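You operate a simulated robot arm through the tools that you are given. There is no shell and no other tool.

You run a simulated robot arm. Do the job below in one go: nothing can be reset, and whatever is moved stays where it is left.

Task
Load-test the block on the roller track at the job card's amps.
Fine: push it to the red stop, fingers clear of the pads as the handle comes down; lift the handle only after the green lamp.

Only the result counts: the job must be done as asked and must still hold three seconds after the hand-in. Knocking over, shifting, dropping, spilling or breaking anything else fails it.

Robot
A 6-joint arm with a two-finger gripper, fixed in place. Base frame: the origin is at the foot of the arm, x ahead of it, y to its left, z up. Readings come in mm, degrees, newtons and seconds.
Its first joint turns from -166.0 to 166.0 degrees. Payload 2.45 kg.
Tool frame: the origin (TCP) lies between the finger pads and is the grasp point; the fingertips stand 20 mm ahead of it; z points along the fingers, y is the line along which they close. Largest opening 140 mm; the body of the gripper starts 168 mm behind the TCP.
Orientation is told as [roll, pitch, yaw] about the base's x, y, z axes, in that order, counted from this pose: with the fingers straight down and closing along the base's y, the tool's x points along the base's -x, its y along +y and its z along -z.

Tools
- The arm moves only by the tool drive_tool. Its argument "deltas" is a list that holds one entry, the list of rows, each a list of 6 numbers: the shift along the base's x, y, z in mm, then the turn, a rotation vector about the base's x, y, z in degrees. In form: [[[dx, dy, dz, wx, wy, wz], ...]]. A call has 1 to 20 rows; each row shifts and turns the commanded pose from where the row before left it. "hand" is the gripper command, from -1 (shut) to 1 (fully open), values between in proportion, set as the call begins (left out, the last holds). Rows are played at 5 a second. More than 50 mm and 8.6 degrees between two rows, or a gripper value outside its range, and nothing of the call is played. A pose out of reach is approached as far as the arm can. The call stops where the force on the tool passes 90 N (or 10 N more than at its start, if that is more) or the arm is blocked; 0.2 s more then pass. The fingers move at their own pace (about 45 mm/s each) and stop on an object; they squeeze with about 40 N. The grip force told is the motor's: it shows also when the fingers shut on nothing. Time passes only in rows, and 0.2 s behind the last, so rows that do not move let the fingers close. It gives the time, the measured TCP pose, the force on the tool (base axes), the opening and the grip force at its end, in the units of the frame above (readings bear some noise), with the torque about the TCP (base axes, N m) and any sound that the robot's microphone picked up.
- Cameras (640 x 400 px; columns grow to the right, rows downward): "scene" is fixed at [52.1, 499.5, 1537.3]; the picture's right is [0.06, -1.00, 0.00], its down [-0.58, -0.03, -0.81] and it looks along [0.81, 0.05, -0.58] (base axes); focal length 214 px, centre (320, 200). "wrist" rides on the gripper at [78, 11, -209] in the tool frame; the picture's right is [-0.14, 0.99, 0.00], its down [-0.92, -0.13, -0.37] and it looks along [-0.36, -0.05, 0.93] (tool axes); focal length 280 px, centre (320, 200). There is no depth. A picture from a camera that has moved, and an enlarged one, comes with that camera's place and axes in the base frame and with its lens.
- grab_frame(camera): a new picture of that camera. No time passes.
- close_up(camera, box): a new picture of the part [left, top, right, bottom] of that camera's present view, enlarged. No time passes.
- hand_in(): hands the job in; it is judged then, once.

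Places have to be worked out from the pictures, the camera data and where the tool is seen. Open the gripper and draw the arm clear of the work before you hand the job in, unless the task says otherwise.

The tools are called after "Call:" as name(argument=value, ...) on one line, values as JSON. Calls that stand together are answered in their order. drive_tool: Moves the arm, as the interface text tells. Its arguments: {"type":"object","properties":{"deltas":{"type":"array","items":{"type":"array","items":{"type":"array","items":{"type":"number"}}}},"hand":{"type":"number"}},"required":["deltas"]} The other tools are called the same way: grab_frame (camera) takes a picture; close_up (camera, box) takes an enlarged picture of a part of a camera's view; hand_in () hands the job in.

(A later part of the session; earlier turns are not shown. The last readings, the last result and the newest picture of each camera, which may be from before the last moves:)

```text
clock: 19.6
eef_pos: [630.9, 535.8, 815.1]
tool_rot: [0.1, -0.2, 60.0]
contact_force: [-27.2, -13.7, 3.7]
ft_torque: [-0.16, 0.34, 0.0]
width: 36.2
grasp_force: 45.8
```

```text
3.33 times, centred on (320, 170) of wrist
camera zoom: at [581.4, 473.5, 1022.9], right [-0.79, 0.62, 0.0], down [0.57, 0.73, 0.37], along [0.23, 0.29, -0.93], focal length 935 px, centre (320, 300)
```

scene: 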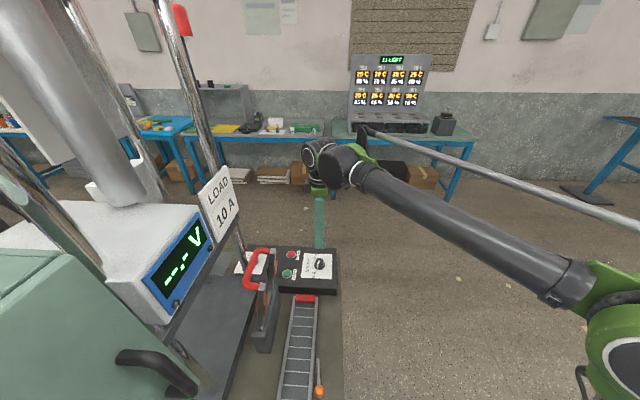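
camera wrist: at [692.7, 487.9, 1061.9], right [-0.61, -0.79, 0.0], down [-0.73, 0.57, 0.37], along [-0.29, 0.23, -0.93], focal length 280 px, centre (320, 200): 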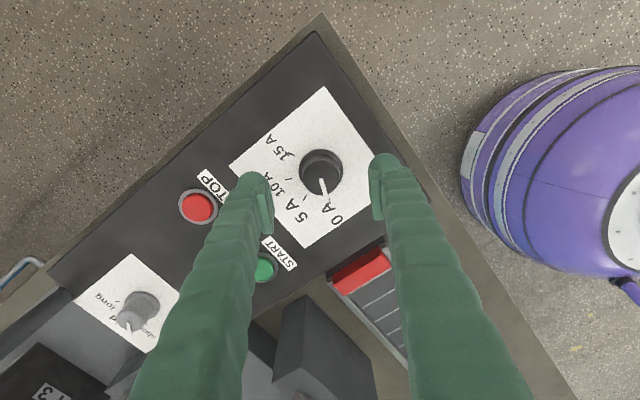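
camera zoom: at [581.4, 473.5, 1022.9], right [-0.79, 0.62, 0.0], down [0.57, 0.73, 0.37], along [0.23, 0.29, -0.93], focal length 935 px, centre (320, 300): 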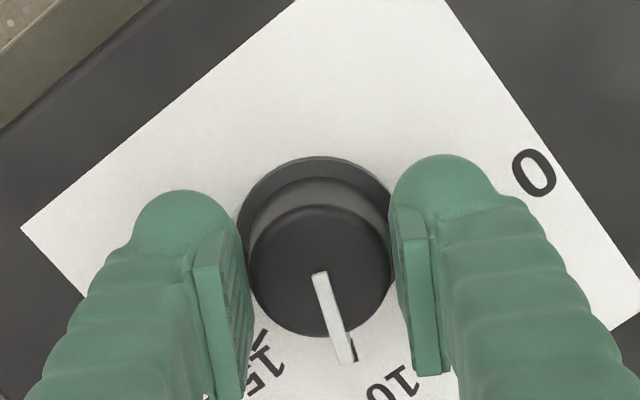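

The pointer now lines up with the 10 A tick. I'll open the fingers and rise straight up, then verify.

Call:
drive_tool(deltas=[[[0, 0, 0, 0, 0, 0], [0, 0, 0, 0, 0, 0], [0, 0, 0, 0, 0, 0], [0, 0, 0, 0, 0, 0]]], hand=0.14)

Call:
drive_tool(deltas=[[[0, 0, 15, 0, 0, 0], [0, 0, 30, 0, 0, 0], [0, 0, 40, 0, 0, 0], [0, 0, 40, 0, 0, 0], [0, 0, 40, 0, 0, 0]]])

Call:
close_up(camera="wrist", box=[240, 80, 400, 220])

Call:
close_up(camera="scene", box=[280, 230, 350, 290])

```text
clock: 20.6
eef_pos: [630.5, 534.2, 813.6]
tool_rot: [-0.1, 0.0, 59.9]
contact_force: [0.0, 0.1, -0.1]
ft_torque: [0.0, -0.01, 0.01]
width: 79.6
grasp_force: 0.0
```

```text
clock: 21.8
eef_pos: [630.8, 535.1, 981.0]
tool_rot: [-0.1, -0.1, 60.1]
contact_force: [0.0, 0.1, -0.6]
ft_torque: [0.0, -0.02, 0.02]
width: 79.9
grasp_force: 0.0
```

```text
2.86 times, centred on (320, 150) of wrist
camera zoom: at [582.5, 473.7, 1187.8], right [-0.79, 0.61, 0.0], down [0.57, 0.73, 0.37], along [0.23, 0.29, -0.93], focal length 801 px, centre (320, 343)
```

zoom: 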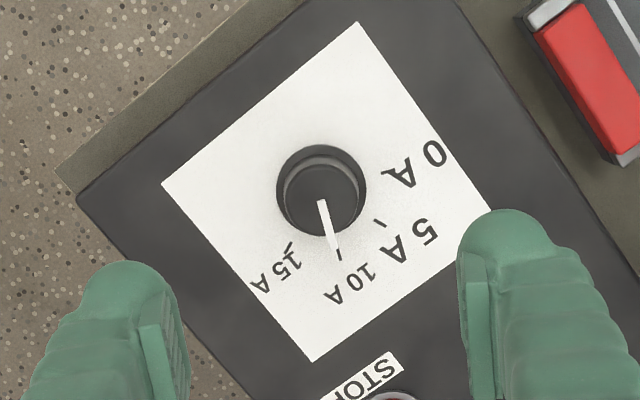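

```text
6.67 times, centred on (315, 260) of scene
camera zoom: at [52.1, 499.5, 1537.3], right [0.06, -1.0, 0.0], down [-0.58, -0.03, -0.81], along [0.81, 0.05, -0.58], focal length 1430 px, centre (353, -200)
```

zoom: 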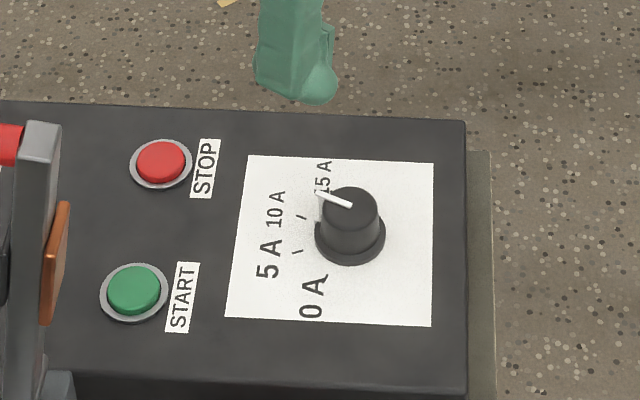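

The dial is confirmed on 10 A. Next I'll travel back at z ≈ 1000 to behind the block (x ≈ −10, y ≈ 582), with fingers closed and yaw 90° so the gripper body stays clear of the lever.

Call:
drive_tool(deltas=[[[-40, 0, 10, 0, 0, 5], [-45, 0, 10, 0, 0, 5], [-45, 0, 0, 0, 0, 5], [-45, 0, 0, 0, 0, 5], [-45, 0, 0, 0, 0, 5], [-45, 0, 0, 0, 0, 5], [-45, 0, 0, 0, 0, 0], [-45, 0, 0, 0, 0, 0], [-45, 0, 0, 0, 0, 0], [-45, 0, 0, 0, 0, 0], [-45, 10, 0, 0, 0, 0], [-45, 10, 0, 0, 0, 0], [-45, 10, 0, 0, 0, 0], [-40, 10, 0, 0, 0, 0], [-25, 7, 0, 0, 0, 0]]], hand=-1)

Call:
grab_frame(camera="wrist")

Call:
grab_frame(camera="scene")

```text
clock: 25.0
eef_pos: [-16.3, 580.2, 999.0]
tool_rot: [0.0, 0.0, 90.0]
contact_force: [0.4, -0.7, 0.1]
ft_torque: [0.01, 0.03, 0.01]
width: 0.3
grasp_force: 30.0
```

```text
taken
camera wrist: at [-27.1, 502.8, 1207.4], right [-0.99, 0.14, 0.0], down [0.13, 0.92, 0.37], along [0.05, 0.36, -0.93], focal length 280 px, centre (320, 200)
```

wrist: 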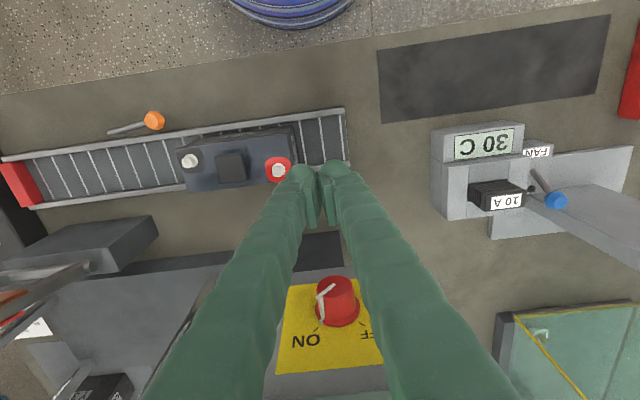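

```text
taken
```

scene: 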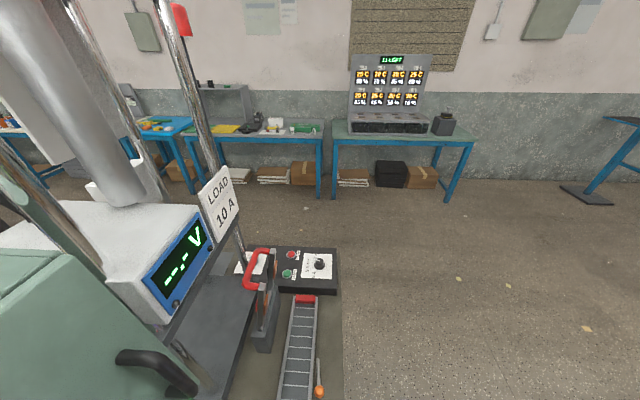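

The gripper hangs behind the block's rear face. I'll enlarge to measure the gap before descending.

Call:
close_up(camera="wrist", box=[170, 90, 370, 220])

```text
3.08 times, centred on (270, 155) of wrist
camera zoom: at [-27.1, 502.8, 1207.4], right [-0.99, 0.14, 0.0], down [0.13, 0.92, 0.37], along [0.05, 0.36, -0.93], focal length 863 px, centre (474, 338)
```

zoom: 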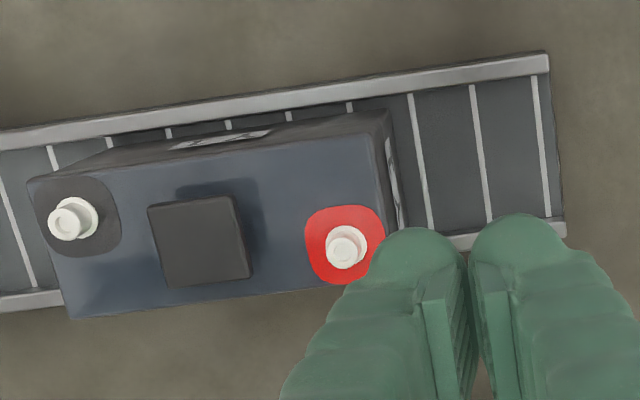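

The block's rear face is at x ≈ 24, so the closed fingers (front at about −2) have ~25 mm clearance. I'll descend to TCP z ≈ 800.

Call:
drive_tool(deltas=[[[-4, 2, -40, 0, 0, 0], [0, 0, -40, 0, 0, 0], [0, 0, -40, 0, 0, 0], [0, 0, -40, 0, 0, 0], [0, 0, -20, 0, 0, 0], [0, 0, -19, 0, 0, 0]]])

Call:
grab_frame(camera="wrist")

```text
clock: 26.4
eef_pos: [-18.4, 585.8, 799.7]
tool_rot: [0.0, -0.1, 90.0]
contact_force: [0.5, -0.2, 0.0]
ft_torque: [-0.02, -0.01, -0.04]
width: 0.1
grasp_force: 29.1
```

```text
taken
camera wrist: at [-29.8, 507.4, 1008.3], right [-0.99, 0.14, 0.0], down [0.13, 0.92, 0.37], along [0.05, 0.36, -0.93], focal length 280 px, centre (320, 200)
```

wrist: 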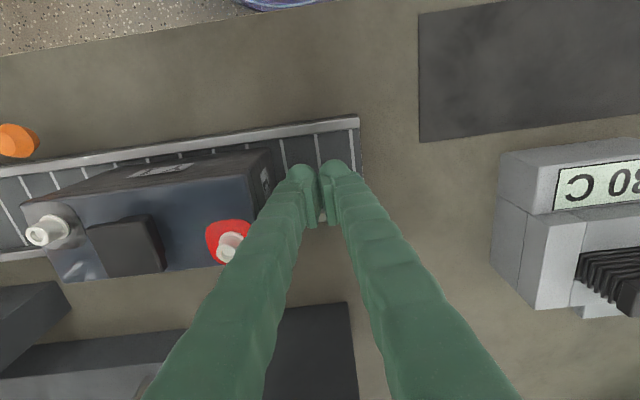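

Positioned behind the block with no contact. I'll start pushing in +x slowly, with a small y centring correction.

Call:
drive_tool(deltas=[[[8, -1.5, 0, 0, 0, 0], [8, -1.5, 0, 0, 0, 0], [5, 0, 0, 0, 0, 0], [5, 0, 0, 0, 0, 0], [5, 0, 0, 0, 0, 0], [6, 0, 0, 0, 0, 0], [8, 0, 0, 0, 0, 0], [10, 0, 0, 0, 0, 0], [10, 0, 0, 0, 0, 0], [8, 0, 0, 0, 0, 0], [6, 0, 0, 0, 0, 0]]])

Call:
grab_frame(camera="wrist")

Call:
grab_frame(camera="scene")

```text
clock: 28.8
eef_pos: [59.6, 581.2, 800.7]
tool_rot: [0.1, 0.0, 90.0]
contact_force: [-5.1, 0.1, -0.5]
ft_torque: [0.06, -0.15, -0.02]
width: 0.2
grasp_force: 29.5
```

```text
taken
camera wrist: at [48.9, 503.4, 1008.2], right [-0.99, 0.14, 0.0], down [0.13, 0.92, 0.37], along [0.05, 0.36, -0.93], focal length 280 px, centre (320, 200)
```

wrist: 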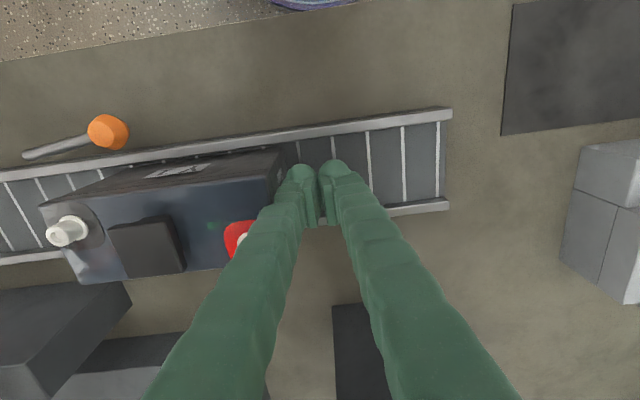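

```text
taken
```

scene: 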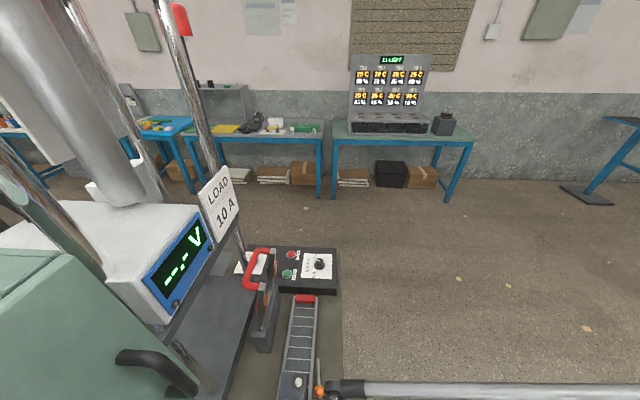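

The block is rolling with about 5 N of push force and stays aligned. I'll continue.

Call:
drive_tool(deltas=[[[8, 0, 0, 0, 0, 0], [10, 0, 0, 0, 0, 0], [10, 0, 0, 0, 0, 0], [10, 0, 0, 0, 0, 0], [10, 0, 0, 0, 0, 0], [10, 0, 0, 0, 0, 0], [10, 0, 0, 0, 0, 0], [10, 0, 0, 0, 0, 0], [10, 0, 0, 0, 0, 0], [10, 0, 0, 0, 0, 0], [10, 0, 0, 0, 0, 0], [10, 0, 0, 0, 0, 0], [10, 0, 0, 0, 0, 0], [10, 0, 0, 0, 0, 0], [10, 0, 0, 0, 0, 0], [8, 0, 0, 0, 0, 0], [6, 0, 0, 0, 0, 0]]])

Call:
grab_frame(camera="wrist")

Call:
close_up(camera="scene", box=[220, 230, 380, 400])

```text
clock: 32.4
eef_pos: [225.0, 582.2, 800.9]
tool_rot: [0.0, 0.0, 90.1]
contact_force: [-3.2, 0.0, 0.8]
ft_torque: [-0.01, -0.14, 0.0]
width: 0.0
grasp_force: 29.5
```

```text
taken
camera wrist: at [212.1, 503.6, 1009.2], right [-0.99, 0.14, 0.0], down [0.13, 0.92, 0.37], along [0.05, 0.36, -0.93], focal length 280 px, centre (320, 200)
```

wrist: 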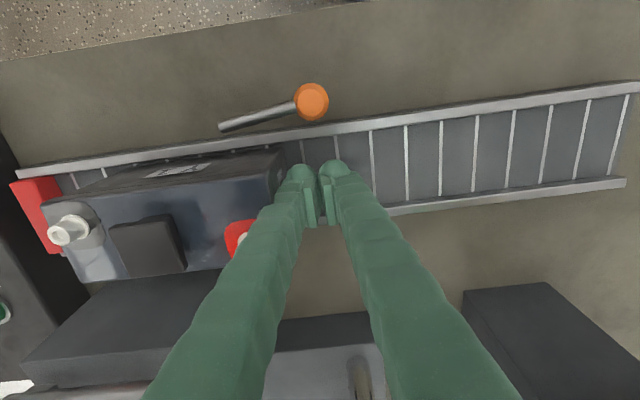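

```text
2.35 times, centred on (300, 315) of scene
camera zoom: at [52.1, 499.5, 1537.3], right [0.06, -1.0, 0.0], down [-0.58, -0.03, -0.81], along [0.81, 0.05, -0.58], focal length 505 px, centre (367, -71)
```

zoom: 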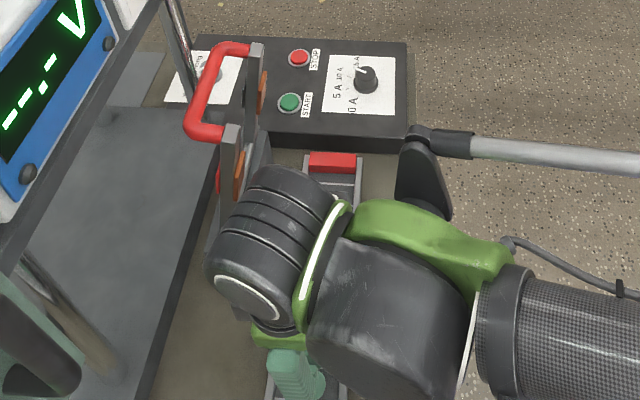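

The block front is roughly 70 mm from the stop. As a precaution for wrist clearance to the lever, I'll tilt the tool 10° so the gripper body leans toward −y, and then continue slowly.

Call:
drive_tool(deltas=[[[-3, 0, 0, 0, 0, 0], [0, 0, 0, 5, 0, 0], [0, 0, 0, 5, 0, 0], [5, 0, 0, 0, 0, 0], [6, 0, 0, 0, 0, 0], [8, 0, 0, 0, 0, 0], [8, 0, 0, 0, 0, 0], [8, 0, 0, 0, 0, 0], [8, 0, 0, 0, 0, 0], [6, 0, 0, 0, 0, 0], [4, 0, 0, 0, 0, 0]]])

Call:
grab_frame(camera="wrist")

Call:
grab_frame(camera="scene")

```text
clock: 34.8
eef_pos: [271.9, 581.2, 801.1]
tool_rot: [0.0, -10.0, 90.0]
contact_force: [-3.9, -0.1, 0.5]
ft_torque: [0.0, -0.21, -0.03]
width: 0.0
grasp_force: 29.5
```

```text
taken
camera wrist: at [260.3, 468.4, 991.7], right [-0.99, 0.14, 0.02], down [0.13, 0.84, 0.52], along [0.05, 0.52, -0.85], focal length 280 px, centre (320, 200)
```

wrist: 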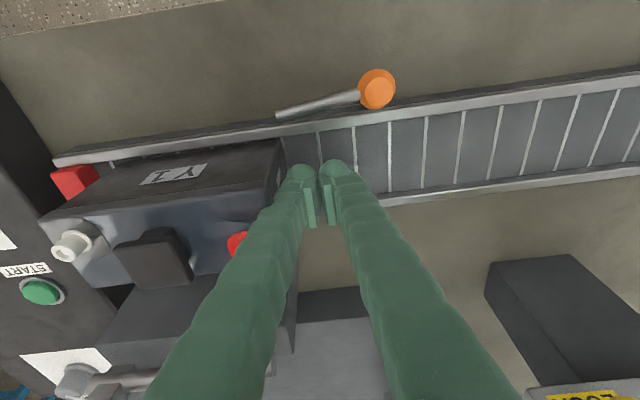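

```text
taken
```

scene: 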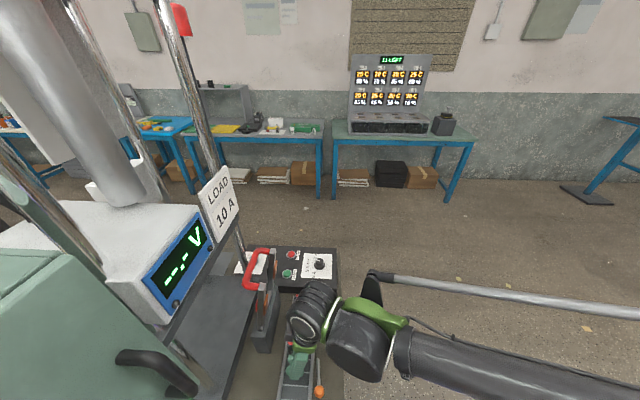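

The wrist is well clear of the lever and the gap to the stop looks like 25–40 mm. I'll continue in slow steps, watching the force.

Call:
drive_tool(deltas=[[[5, 0, 0, 0, 0, 0], [5, 0, 0, 0, 0, 0], [5, 0, 0, 0, 0, 0], [4, 0, 0, 0, 0, 0], [3, 0, 0, 0, 0, 0], [0, 0, 0, 0, 0, 0]]])

Call:
close_up(camera="wrist", box=[30, 120, 200, 280])

Call:
close_up(camera="scene", box=[240, 240, 360, 340])

```text
clock: 36.2
eef_pos: [293.7, 581.0, 800.6]
tool_rot: [0.0, -10.1, 90.1]
contact_force: [-4.8, -0.2, 1.3]
ft_torque: [0.01, -0.19, -0.04]
width: 0.1
grasp_force: 29.4
```

```text
2.50 times, centred on (115, 200) of wrist
camera zoom: at [283.1, 468.9, 991.9], right [-0.99, 0.14, 0.02], down [0.13, 0.84, 0.52], along [0.05, 0.52, -0.85], focal length 701 px, centre (832, 200)
```

zoom: 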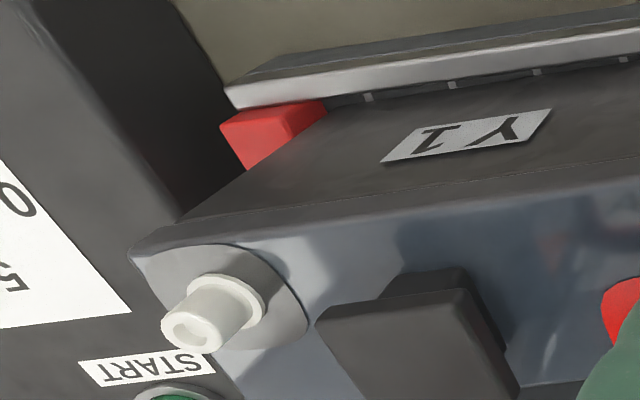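

```text
4.00 times, centred on (300, 290) of scene
camera zoom: at [52.1, 499.5, 1537.3], right [0.06, -1.0, 0.0], down [-0.58, -0.03, -0.81], along [0.81, 0.05, -0.58], focal length 858 px, centre (400, -160)
```

zoom: 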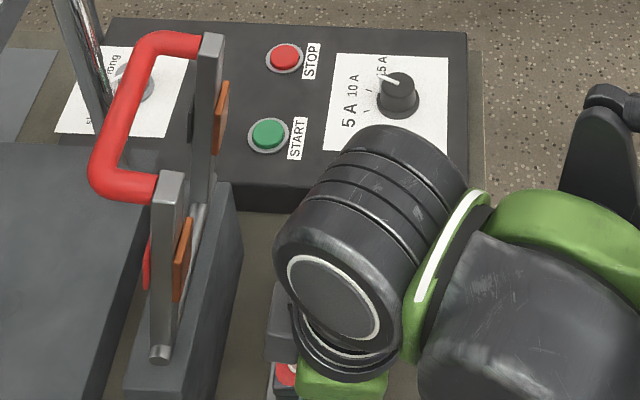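

The block looks within about 10–15 mm of the stop and the push force is still ~5 N. I'll go in 2 mm steps.

Call:
drive_tool(deltas=[[[2, 0, 0, 0, 0, 0], [2, 0, 0, 0, 0, 0], [2, 0, 0, 0, 0, 0], [2, 0, 0, 0, 0, 0], [0, 0, 0, 0, 0, 0]]])

Call:
close_up(camera="wrist", box=[30, 120, 200, 280])

```text
clock: 37.4
eef_pos: [297.8, 583.1, 801.1]
tool_rot: [0.1, -10.1, 90.1]
contact_force: [-73.2, 10.5, 27.5]
ft_torque: [-0.8, -4.05, -0.82]
width: 0.1
grasp_force: 29.5
```

```text
2.50 times, centred on (115, 200) of wrist
camera zoom: at [287.1, 469.3, 992.6], right [-0.99, 0.13, 0.03], down [0.13, 0.84, 0.52], along [0.05, 0.52, -0.85], focal length 701 px, centre (832, 200)
```

zoom: 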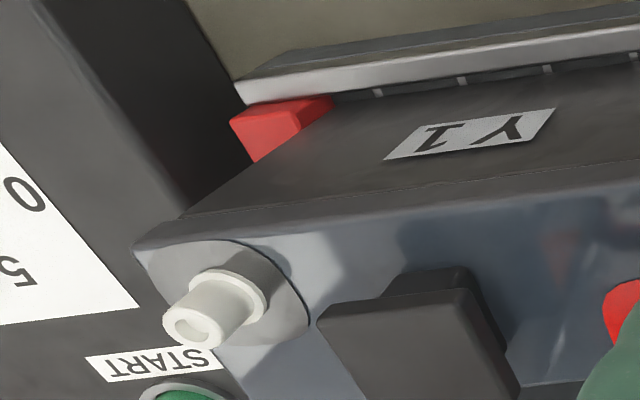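

Push force jumped to 73 N: the block is against the red stop. I'll back away in −x, then rise.

Call:
drive_tool(deltas=[[[-3, 0, 0, 0, 0, 0], [-3, 0, 0, 0, 0, 0], [-10, 0, 0, 0, 0, 0], [-25, 0, 0, 0, 0, 0], [-25, 0, 0, 0, 0, 0], [-25, 0, 0, 0, 0, 0], [-20, -10, 30, 0, 0, 0], [0, -20, 40, 0, 0, 0], [0, -20, 40, 0, 0, 0], [0, -20, 40, 0, 0, 0], [0, -20, 40, 0, 0, 0]]])

Call:
grab_frame(camera="wrist")

Call:
close_up(camera="scene", box=[240, 240, 360, 340])

```text
clock: 39.8
eef_pos: [192.6, 490.7, 989.6]
tool_rot: [0.0, -10.1, 90.0]
contact_force: [0.9, -0.1, -0.4]
ft_torque: [-0.02, 0.0, 0.01]
width: 0.0
grasp_force: 29.6
```

```text
taken
camera wrist: at [181.2, 378.6, 1181.3], right [-0.99, 0.14, 0.02], down [0.13, 0.84, 0.52], along [0.05, 0.52, -0.85], focal length 280 px, centre (320, 200)
```

wrist: 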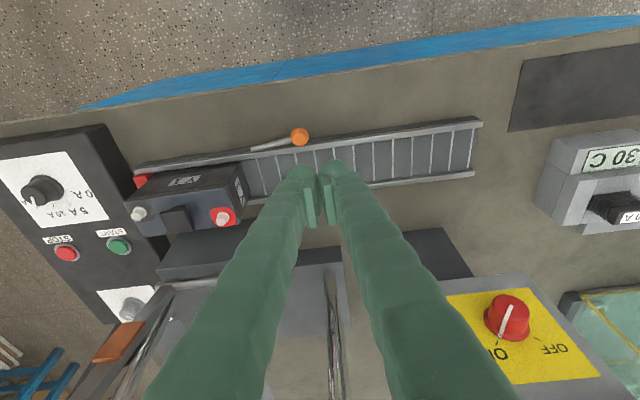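

```text
4.00 times, centred on (300, 290) of scene
camera zoom: at [52.1, 499.5, 1537.3], right [0.06, -1.0, 0.0], down [-0.58, -0.03, -0.81], along [0.81, 0.05, -0.58], focal length 858 px, centre (400, -160)
```

zoom: 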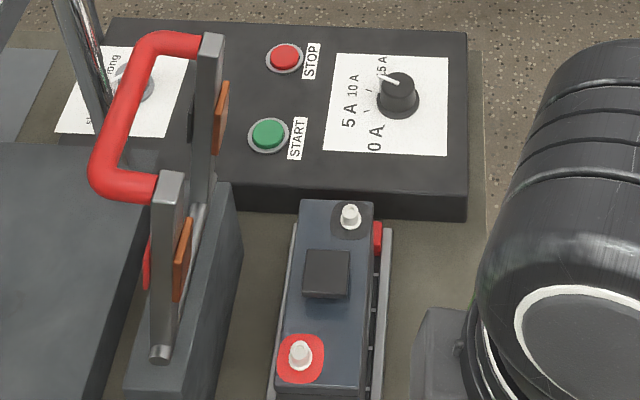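

The block sits against the stop with the red terminal under the near arm and the black one under the far arm. Now the handle: I'll rise, return to yaw 0 and position at about (401, 590, 1180) to re-measure the bar.

Call:
drive_tool(deltas=[[[10, 5, 35, -5, 0, 0], [10, 5, 35, -5, 0, 0], [20, 5, 30, 0, 0, 0], [20, 5, 30, 0, 0, 0], [20, 5, 30, 0, 0, -8], [20, 5, 30, 0, 0, -8], [20, 10, 0, 0, 0, -8], [20, 10, 0, 0, 0, -8], [20, 10, 0, 0, 0, -8], [20, 10, 0, 0, 0, -8], [15, 10, 0, 0, 0, -8], [13, 10, 0, 0, 0, -8], [0, 10, 0, 0, 0, -8], [0, 0, 0, 0, 0, -8], [0, 0, 0, 0, 0, -8], [0, 0, 0, 0, 0, -2]]], hand=-0.2)

Call:
grab_frame(camera="wrist")

Call:
grab_frame(camera="scene")

```text
clock: 43.2
eef_pos: [398.6, 592.3, 1180.0]
tool_rot: [0.0, 0.0, -0.1]
contact_force: [0.1, 0.6, -0.8]
ft_torque: [-0.04, -0.01, 0.01]
width: 56.0
grasp_force: 0.0
```

```text
taken
camera wrist: at [320.6, 603.0, 1387.9], right [0.14, 0.99, 0.0], down [0.92, -0.13, 0.37], along [0.36, -0.05, -0.93], focal length 280 px, centre (320, 200)
```

wrist: 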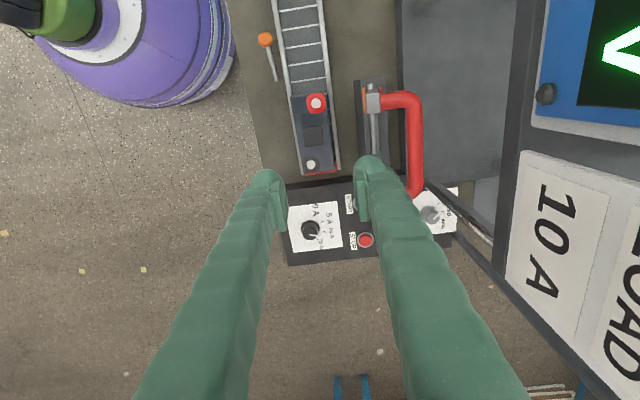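

```text
taken
```

scene: 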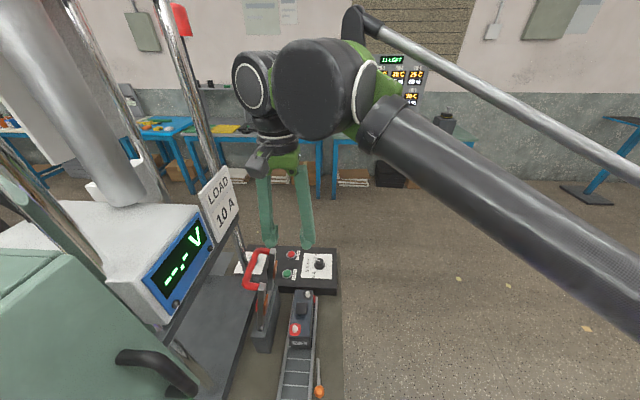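

Several views agree on the bar axis: about (399, 706, 1063), running along x. Card bottom is near (390–528, 761–769, 1150) and the shelf edge near (783, 1105). I'll tilt the tool 45° so the body leans to −y, giving clearance, and line up along the approach.

Call:
drive_tool(deltas=[[[0, 0, 0, 7.5, 0, 0], [0, 0, 0, 7.5, 0, 0], [0, 4, -5, 7.5, 0, 0], [0, 6, -6, 7.5, 0, 0], [0, 6, -7, 7.5, 0, 0], [0, 6, -7, 7.5, 0, 0], [0, 0, 0, 0, 0, 0]]])

Call:
grab_frame(camera="wrist")

Call:
grab_frame(camera="scene")

```text
clock: 44.8
eef_pos: [399.9, 613.1, 1156.5]
tool_rot: [45.0, 0.0, -0.2]
contact_force: [0.1, 0.5, -0.6]
ft_torque: [-0.03, -0.02, 0.01]
width: 55.9
grasp_force: 0.2
```

```text
taken
camera wrist: at [320.5, 473.6, 1310.3], right [0.14, 0.7, 0.7], down [0.92, -0.35, 0.17], along [0.37, 0.62, -0.69], focal length 280 px, centre (320, 200)
```

wrist: 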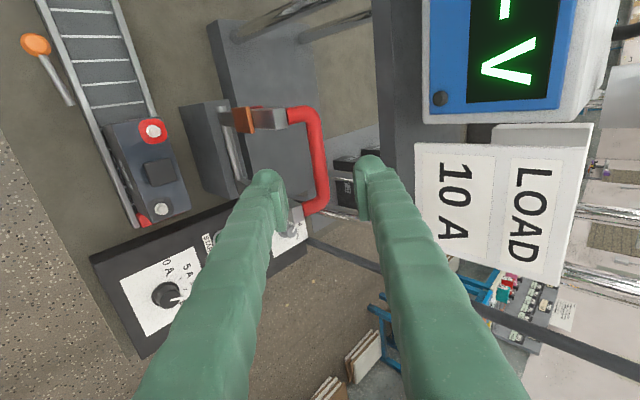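

```text
taken
```

scene: 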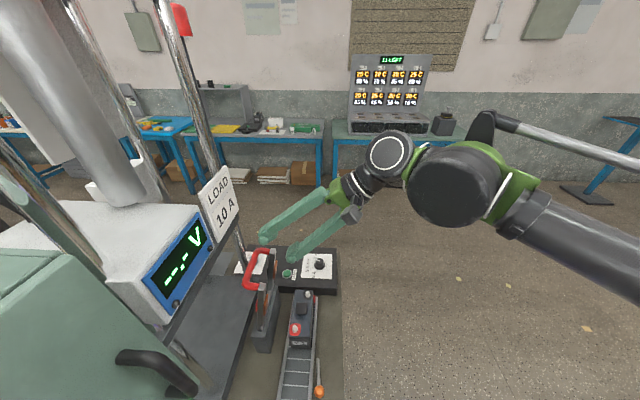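

The bar sits centred between the fingers along the approach line. I'll advance along the tool axis most of the way and check.

Call:
drive_tool(deltas=[[[0, 15, -15, 0, 0, 0], [0, 15, -15, 0, 0, 0], [0, 15, -15, 0, 0, 0], [0, 12, -12, 0, 0, 0], [0, 10, -10, 0, 0, 0], [0, 0, 0, 0, 0, 0]]])

Call:
grab_frame(camera="wrist")

Call:
close_up(camera="scene", box=[220, 200, 340, 310])

```text
clock: 46.2
eef_pos: [399.0, 679.7, 1088.4]
tool_rot: [45.0, 0.0, -0.1]
contact_force: [0.7, 0.6, -0.2]
ft_torque: [0.03, 0.03, 0.01]
width: 56.1
grasp_force: 0.0
```

```text
taken
camera wrist: at [320.1, 540.5, 1242.1], right [0.14, 0.7, 0.7], down [0.92, -0.35, 0.17], along [0.37, 0.62, -0.69], focal length 280 px, centre (320, 200)
```

wrist: 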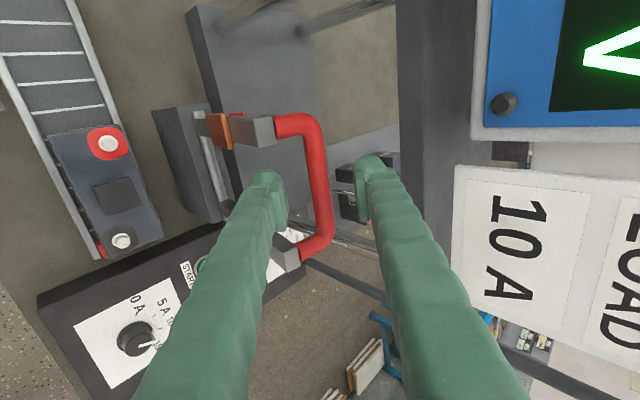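

```text
3.64 times, centred on (280, 255) of scene
camera zoom: at [52.1, 499.5, 1537.3], right [0.06, -1.0, 0.0], down [-0.58, -0.03, -0.81], along [0.81, 0.05, -0.58], focal length 780 px, centre (466, 0)
```

zoom: 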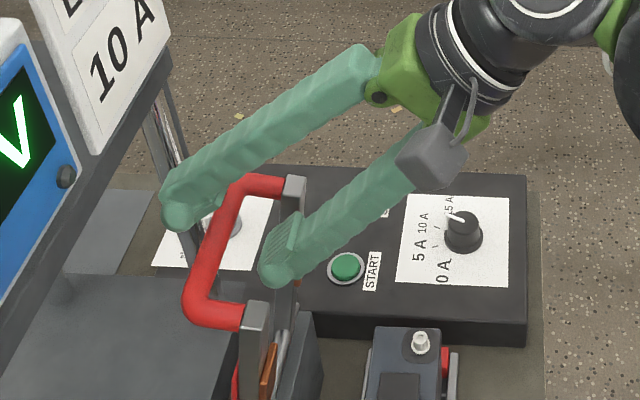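

I'll enlarge the wrist view to measure the remaining distance to the bar.

Call:
close_up(camera="wrist", box=[220, 90, 420, 280])

```text
2.11 times, centred on (320, 185) of wrist
camera zoom: at [320.1, 540.5, 1242.1], right [0.14, 0.7, 0.7], down [0.92, -0.35, 0.17], along [0.37, 0.62, -0.69], focal length 590 px, centre (320, 232)
```

zoom: 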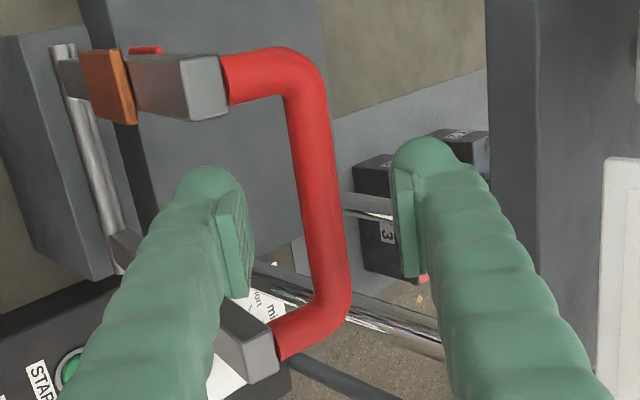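

Triangulation confirms the bar at (706, 1063) and puts the lever pivot near (696, 862). I'll advance the last 25 mm so the bar is at the TCP, then close to a loose cage (28 mm opening around the ~19 mm bar).

Call:
drive_tool(deltas=[[[2, 9, -9, 0, 0, 0], [1, 9, -8, 0, 0, 0], [0, 8, -8, 0, 0, 0], [0, 0, 0, 0, 0, 0]]])

Call:
grab_frame(camera="wrist")

Call:
close_up(camera="scene", box=[220, 200, 340, 310])

```text
clock: 47.2
eef_pos: [402.0, 705.5, 1062.3]
tool_rot: [45.0, 0.0, 0.0]
contact_force: [-0.1, 0.6, 0.2]
ft_torque: [-0.04, 0.0, -0.03]
width: 56.4
grasp_force: 0.1
```

```text
taken
camera wrist: at [323.8, 566.2, 1217.1], right [0.14, 0.7, 0.7], down [0.92, -0.35, 0.17], along [0.37, 0.62, -0.69], focal length 280 px, centre (320, 200)
```

wrist: 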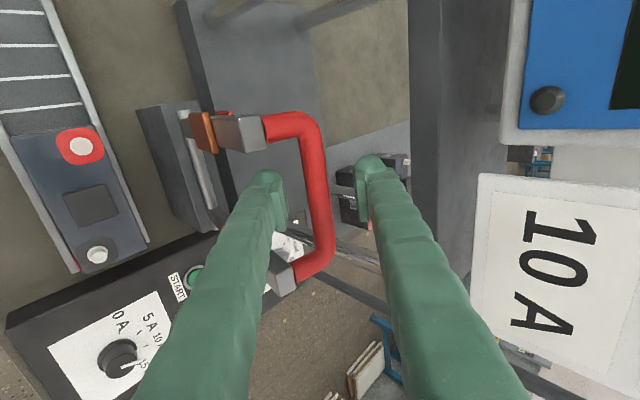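

```text
3.64 times, centred on (280, 255) of scene
camera zoom: at [52.1, 499.5, 1537.3], right [0.06, -1.0, 0.0], down [-0.58, -0.03, -0.81], along [0.81, 0.05, -0.58], focal length 780 px, centre (466, 0)
```

zoom: 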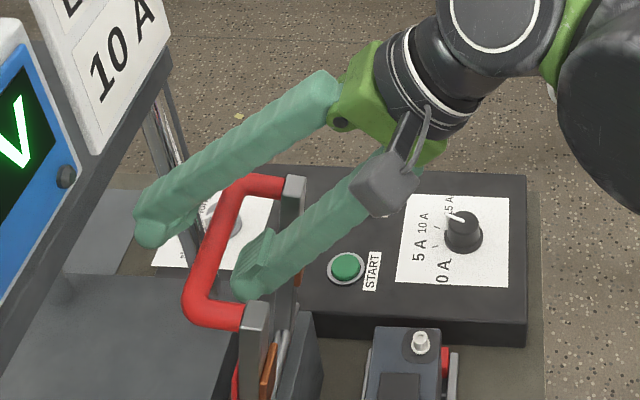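

The fingers straddle the bar as intended. I'll close to the loose cage and check.

Call:
drive_tool(deltas=[[[0, 0, 0, 0, 0, 0], [0, 0, 0, 0, 0, 0], [0, 0, 0, 0, 0, 0]]], hand=-0.6)

Call:
close_up(camera="wrist", box=[220, 100, 420, 280])

```text
clock: 48.0
eef_pos: [402.7, 705.5, 1062.8]
tool_rot: [44.9, -0.1, 0.1]
contact_force: [0.2, -0.8, 0.4]
ft_torque: [0.0, 0.0, -0.01]
width: 27.8
grasp_force: 0.0
```

```text
2.22 times, centred on (320, 190) of wrist
camera zoom: at [323.8, 566.1, 1217.2], right [0.14, 0.7, 0.7], down [0.92, -0.35, 0.17], along [0.37, 0.62, -0.69], focal length 623 px, centre (320, 222)
```

zoom: 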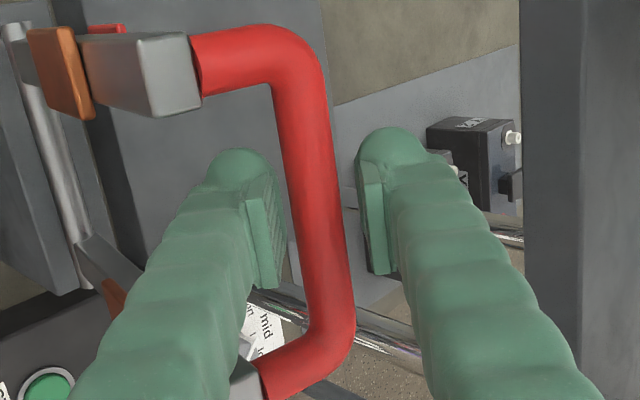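

The bar is caged between the pads with no contact force. I'll begin swinging it along the arc toward −y, three small steps first.

Call:
drive_tool(deltas=[[[0, -7, 0, 0, 0, 0], [0, -7, 0.1, 0, 0, 0], [0, -7, -0.4, 0, 0, 0], [0, -7, -0.4, 0, 0, 0], [0, 0, 0, 0, 0, 0]]])

Call:
close_up(camera="wrist", box=[220, 100, 420, 280])

```text
clock: 49.2
eef_pos: [402.3, 677.5, 1061.7]
tool_rot: [45.0, 0.0, 0.1]
contact_force: [-0.5, 0.2, 0.7]
ft_torque: [0.01, 0.01, 0.0]
width: 28.3
grasp_force: 0.2
```

```text
2.22 times, centred on (320, 190) of wrist
camera zoom: at [323.8, 537.8, 1216.3], right [0.14, 0.7, 0.7], down [0.92, -0.35, 0.17], along [0.37, 0.62, -0.69], focal length 623 px, centre (320, 222)
```

zoom: 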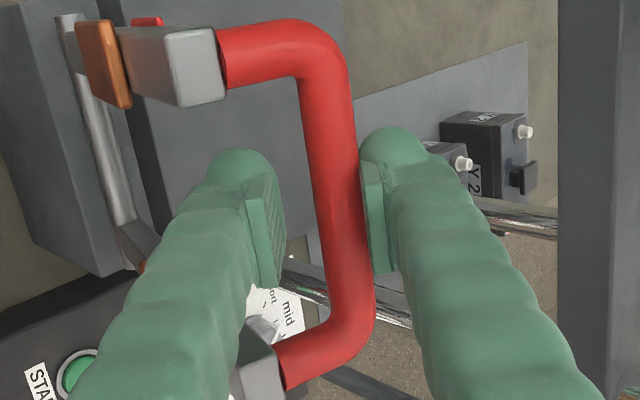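

The upper finger is now at the bar with little force. I'll continue along the arc.

Call:
drive_tool(deltas=[[[0, -7, -0.8, 0, 0, 0], [0, -7, -0.9, 0, 0, 0], [0, -7, -1.2, 0, 0, 0], [0, -7, -1.5, 0, 0, 0], [0, 0, 0, 0, 0, 0]]])

Call:
close_up(camera="wrist", box=[220, 100, 420, 280])

Call:
close_up(camera="scene", box=[220, 200, 340, 310])

```text
clock: 50.4
eef_pos: [403.3, 648.6, 1057.9]
tool_rot: [45.1, -0.1, 0.0]
contact_force: [0.2, 0.6, 0.1]
ft_torque: [0.0, 0.02, 0.0]
width: 28.4
grasp_force: 0.2
```

```text
2.22 times, centred on (320, 190) of wrist
camera zoom: at [324.1, 509.7, 1212.8], right [0.14, 0.7, 0.7], down [0.92, -0.35, 0.17], along [0.37, 0.62, -0.69], focal length 623 px, centre (320, 222)
```

zoom: 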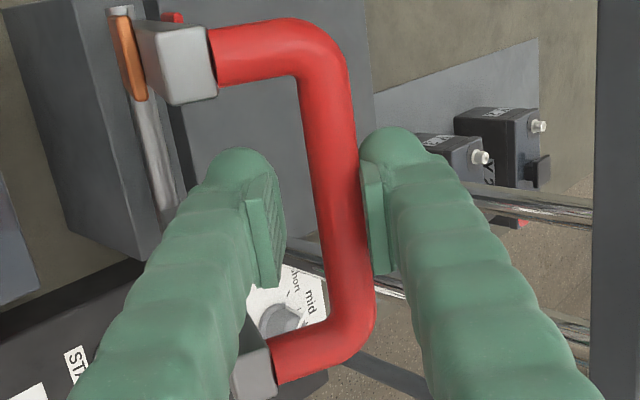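

```text
3.64 times, centred on (280, 255) of scene
camera zoom: at [52.1, 499.5, 1537.3], right [0.06, -1.0, 0.0], down [-0.58, -0.03, -0.81], along [0.81, 0.05, -0.58], focal length 780 px, centre (466, 0)
```

zoom: 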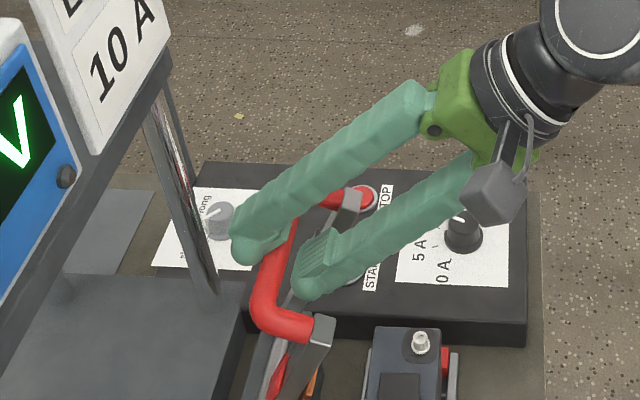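

The lever follows smoothly with negligible force. I'll continue the arc to about 127°.

Call:
drive_tool(deltas=[[[0, -6.8, -1.8, 0, 0, 0], [0, -6.8, -1.9, 0, 0, 0], [0, -6.6, -2.2, 0, 0, 0], [0, -6.6, -2.4, 0, 0, 0], [0, -6.5, -2.7, 0, 0, 0], [0, -6.4, -2.9, 0, 0, 0], [0, -6.3, -3.1, 0, 0, 0], [0, -6.2, -3.3, 0, 0, 0], [0, -6, -3.6, 0, 0, 0], [0, -6, -3.7, 0, 0, 0], [0, -5.8, -4, 0, 0, 0], [0, -5.6, -4.1, 0, 0, 0]]])

Call:
close_up(camera="wrist", box=[220, 100, 420, 280])

Call:
close_up(camera="scene", box=[220, 220, 360, 340])

```text
clock: 53.0
eef_pos: [402.8, 573.5, 1022.3]
tool_rot: [45.1, 0.0, 0.0]
contact_force: [-0.2, 0.4, 0.4]
ft_torque: [0.03, -0.01, -0.04]
width: 27.8
grasp_force: 0.0
```

```text
2.22 times, centred on (320, 190) of wrist
camera zoom: at [323.9, 434.9, 1177.3], right [0.14, 0.7, 0.7], down [0.92, -0.35, 0.17], along [0.37, 0.62, -0.69], focal length 623 px, centre (320, 222)
```

zoom: 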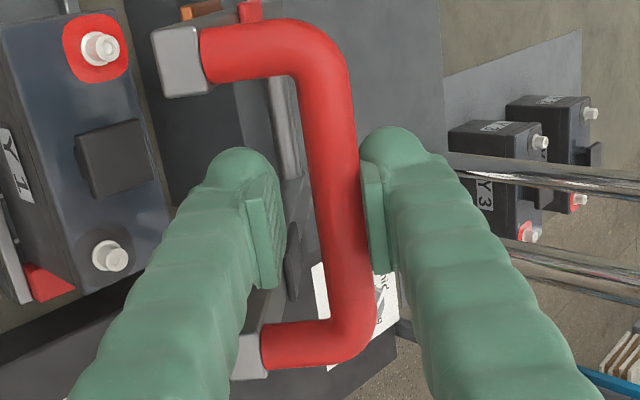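

```text
3.33 times, centred on (290, 280) of scene
camera zoom: at [52.1, 499.5, 1537.3], right [0.06, -1.0, 0.0], down [-0.58, -0.03, -0.81], along [0.81, 0.05, -0.58], focal length 715 px, centre (420, -67)
```

zoom: 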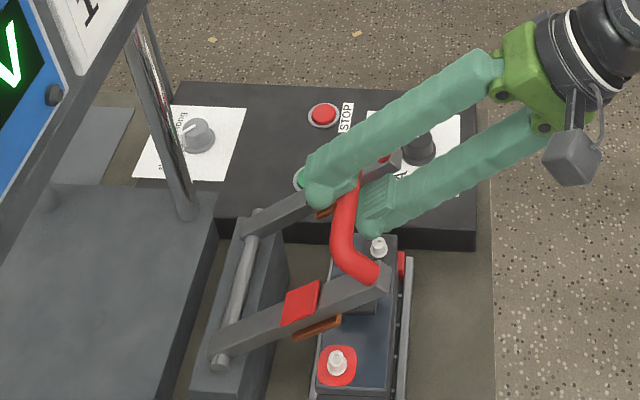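

The lever is about halfway, still smooth. I'll continue to roughly 147°, easing the tilt slightly.

Call:
drive_tool(deltas=[[[0, -5.5, -4.4, -1, 0, 0], [0, -5.4, -4.5, -1, 0, 0], [0, -5.2, -4.7, -1, 0, 0], [0, -5, -4.9, -1, 0, 0], [0, -4.8, -5.1, -1, 0, 0], [0, -4.7, -5.2, -1, 0, 0], [0, -4.5, -5.4, -1, 0, 0], [0, -4.3, -5.6, -1, 0, 0], [0, -4, -5.7, -1, 0, 0], [0, -3.9, -5.8, -1, 0, 0]]])

Call:
close_up(camera="wrist", box=[220, 100, 420, 280])

Call:
close_up(camera="scene", box=[220, 220, 360, 340])

```text
clock: 55.2
eef_pos: [403.0, 525.9, 970.9]
tool_rot: [35.0, 0.0, 0.0]
contact_force: [-0.5, 0.3, -0.8]
ft_torque: [0.0, 0.04, 0.01]
width: 27.9
grasp_force: 0.3
```

```text
2.22 times, centred on (320, 190) of wrist
camera zoom: at [324.2, 416.7, 1147.0], right [0.14, 0.81, 0.57], down [0.92, -0.32, 0.23], along [0.37, 0.49, -0.79], focal length 623 px, centre (320, 222)
```

zoom: 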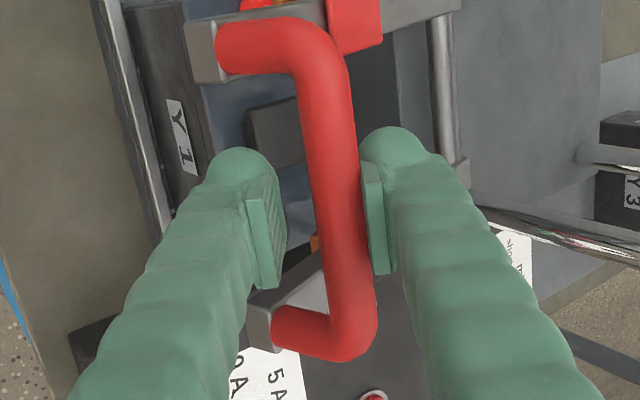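

```text
3.33 times, centred on (290, 280) of scene
camera zoom: at [52.1, 499.5, 1537.3], right [0.06, -1.0, 0.0], down [-0.58, -0.03, -0.81], along [0.81, 0.05, -0.58], focal length 715 px, centre (420, -67)
```

zoom: 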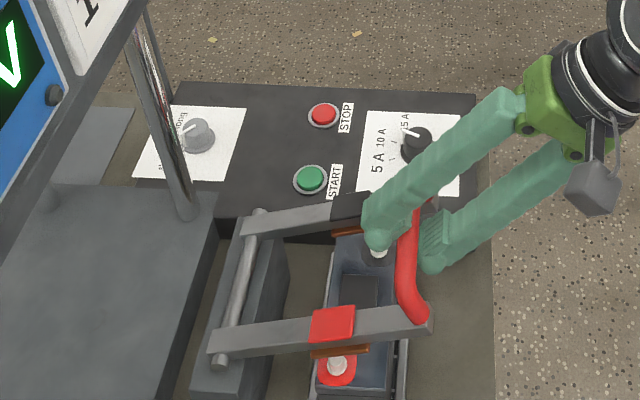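

The pads are coming down over the terminals and the fingers are well away from them. I'll continue about 12° more in small steps.

Call:
drive_tool(deltas=[[[0, -3.7, -6, 0, 0, 0], [0, -3.5, -6.1, 0, 0, 0], [0, -3.3, -6.2, 0, 0, 0], [0, -3, -6.3, 0, 0, 0], [0, 0, 0, 0, 0, 0]]])

Call:
close_up(camera="wrist", box=[220, 100, 420, 280])

Call:
close_up(camera="scene", box=[220, 220, 360, 340])

```text
clock: 56.4
eef_pos: [403.1, 513.2, 946.6]
tool_rot: [34.9, 0.0, 0.0]
contact_force: [0.1, -0.4, 0.3]
ft_torque: [-0.02, -0.03, -0.01]
width: 27.8
grasp_force: 0.2
```

```text
2.22 times, centred on (320, 190) of wrist
camera zoom: at [324.2, 402.6, 1123.2], right [0.14, 0.81, 0.57], down [0.92, -0.32, 0.23], along [0.37, 0.49, -0.79], focal length 623 px, centre (320, 222)
```

zoom: 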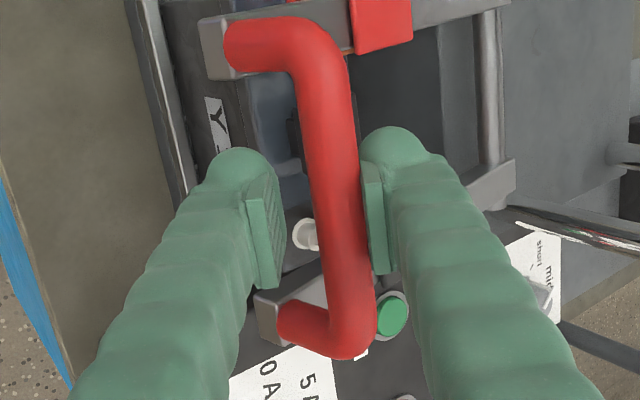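

```text
3.33 times, centred on (290, 280) of scene
camera zoom: at [52.1, 499.5, 1537.3], right [0.06, -1.0, 0.0], down [-0.58, -0.03, -0.81], along [0.81, 0.05, -0.58], focal length 715 px, centre (420, -67)
```

zoom: 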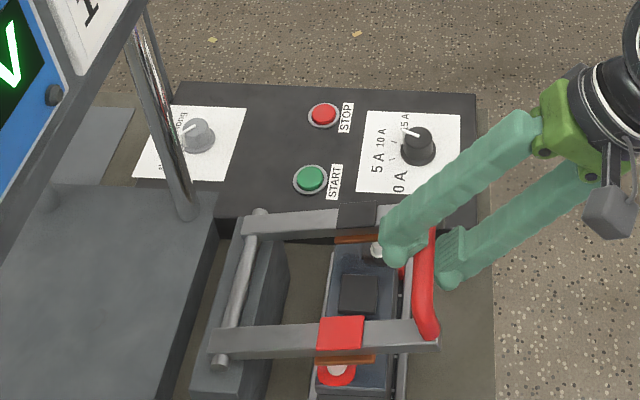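

The pads are nearly on the terminals. I'll continue in short increments, watching force.

Call:
drive_tool(deltas=[[[0, -1.4, -3.2, 0, 0, 0], [0, -1.3, -3.2, 0, 0, 0], [0, -1.3, -3.2, 0, 0, 0], [0, -1.2, -3.2, 0, 0, 0], [0, 0, 0, 0, 0, 0]]])

Call:
close_up(camera="scene", box=[220, 220, 360, 340])

```text
clock: 57.6
eef_pos: [400.9, 509.7, 934.7]
tool_rot: [35.0, 0.0, 0.0]
contact_force: [0.1, 0.7, -0.6]
ft_torque: [-0.02, 0.0, 0.01]
width: 28.1
grasp_force: 0.1
```

```text
3.33 times, centred on (290, 280) of scene
camera zoom: at [52.1, 499.5, 1537.3], right [0.06, -1.0, 0.0], down [-0.58, -0.03, -0.81], along [0.81, 0.05, -0.58], focal length 715 px, centre (420, -67)
```

zoom: 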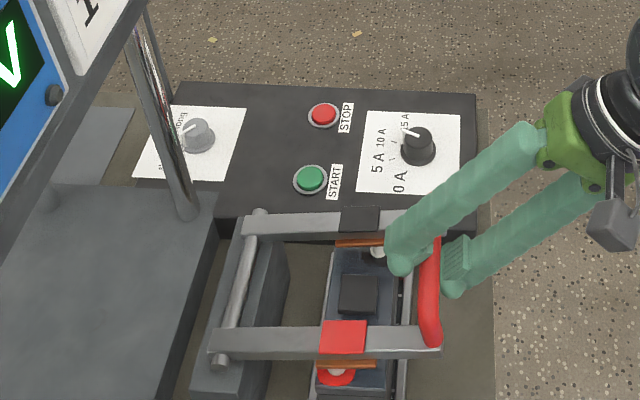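

No contact force yet. I'll continue in the same small increments.

Call:
drive_tool(deltas=[[[0, -1.1, -3.3, 0, 0, 0], [0, -1, -3.3, 0, 0, 0], [0, -0.9, -3.3, 0, 0, 0], [0, 0, 0, 0, 0, 0]]])

Call:
close_up(camera="scene", box=[220, 220, 360, 340])

Call:
close_up(camera="wrist", box=[220, 100, 420, 280])

```text
clock: 58.6
eef_pos: [403.7, 505.4, 925.4]
tool_rot: [34.9, 0.0, -0.1]
contact_force: [-0.1, -0.1, 0.4]
ft_torque: [0.0, -0.01, 0.0]
width: 28.2
grasp_force: 0.0
```

```text
3.33 times, centred on (290, 280) of scene
camera zoom: at [52.1, 499.5, 1537.3], right [0.06, -1.0, 0.0], down [-0.58, -0.03, -0.81], along [0.81, 0.05, -0.58], focal length 715 px, centre (420, -67)
```

zoom: 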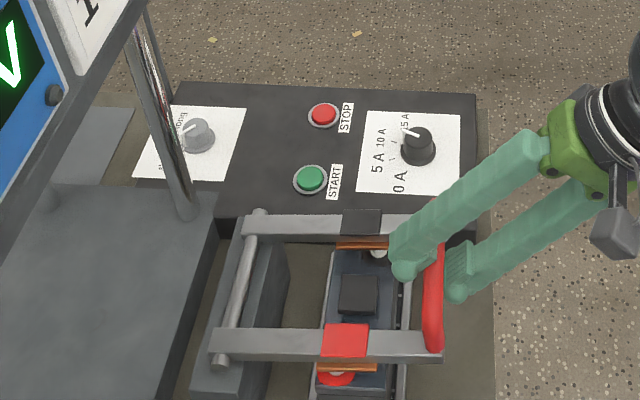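

```text
2.22 times, centred on (320, 190) of wrist
camera zoom: at [324.0, 394.8, 1101.1], right [0.14, 0.81, 0.57], down [0.92, -0.32, 0.23], along [0.37, 0.49, -0.79], focal length 623 px, centre (320, 222)
```

zoom: 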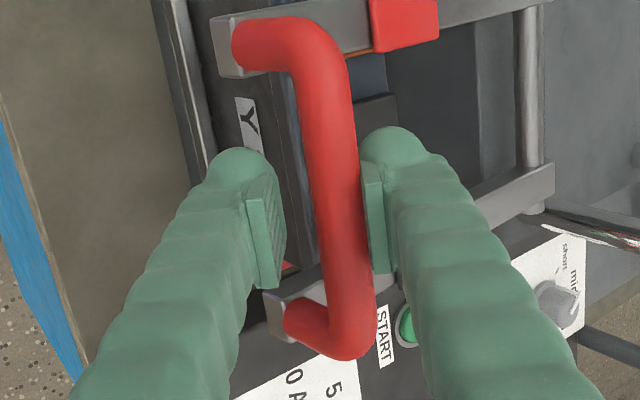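

The lever is still free and the pads sit just above the terminals. I'll keep lowering gently.

Call:
drive_tool(deltas=[[[0, -0.8, -3, 0, 0, 0], [0, -0.7, -3, 0, 0, 0], [0, -0.6, -3, 0, 0, 0], [0, 0, 0, 0, 0, 0]]])

Call:
close_up(camera="scene", box=[220, 220, 360, 340])

```text
clock: 59.6
eef_pos: [403.8, 501.2, 915.6]
tool_rot: [35.0, 0.0, 0.0]
contact_force: [0.3, 0.0, 0.0]
ft_torque: [0.0, 0.0, -0.01]
width: 28.0
grasp_force: 0.1
```

```text
3.33 times, centred on (290, 280) of scene
camera zoom: at [52.1, 499.5, 1537.3], right [0.06, -1.0, 0.0], down [-0.58, -0.03, -0.81], along [0.81, 0.05, -0.58], focal length 715 px, centre (420, -67)
```

zoom: 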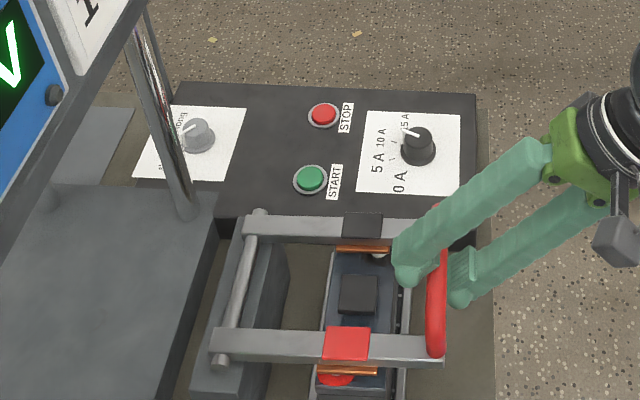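

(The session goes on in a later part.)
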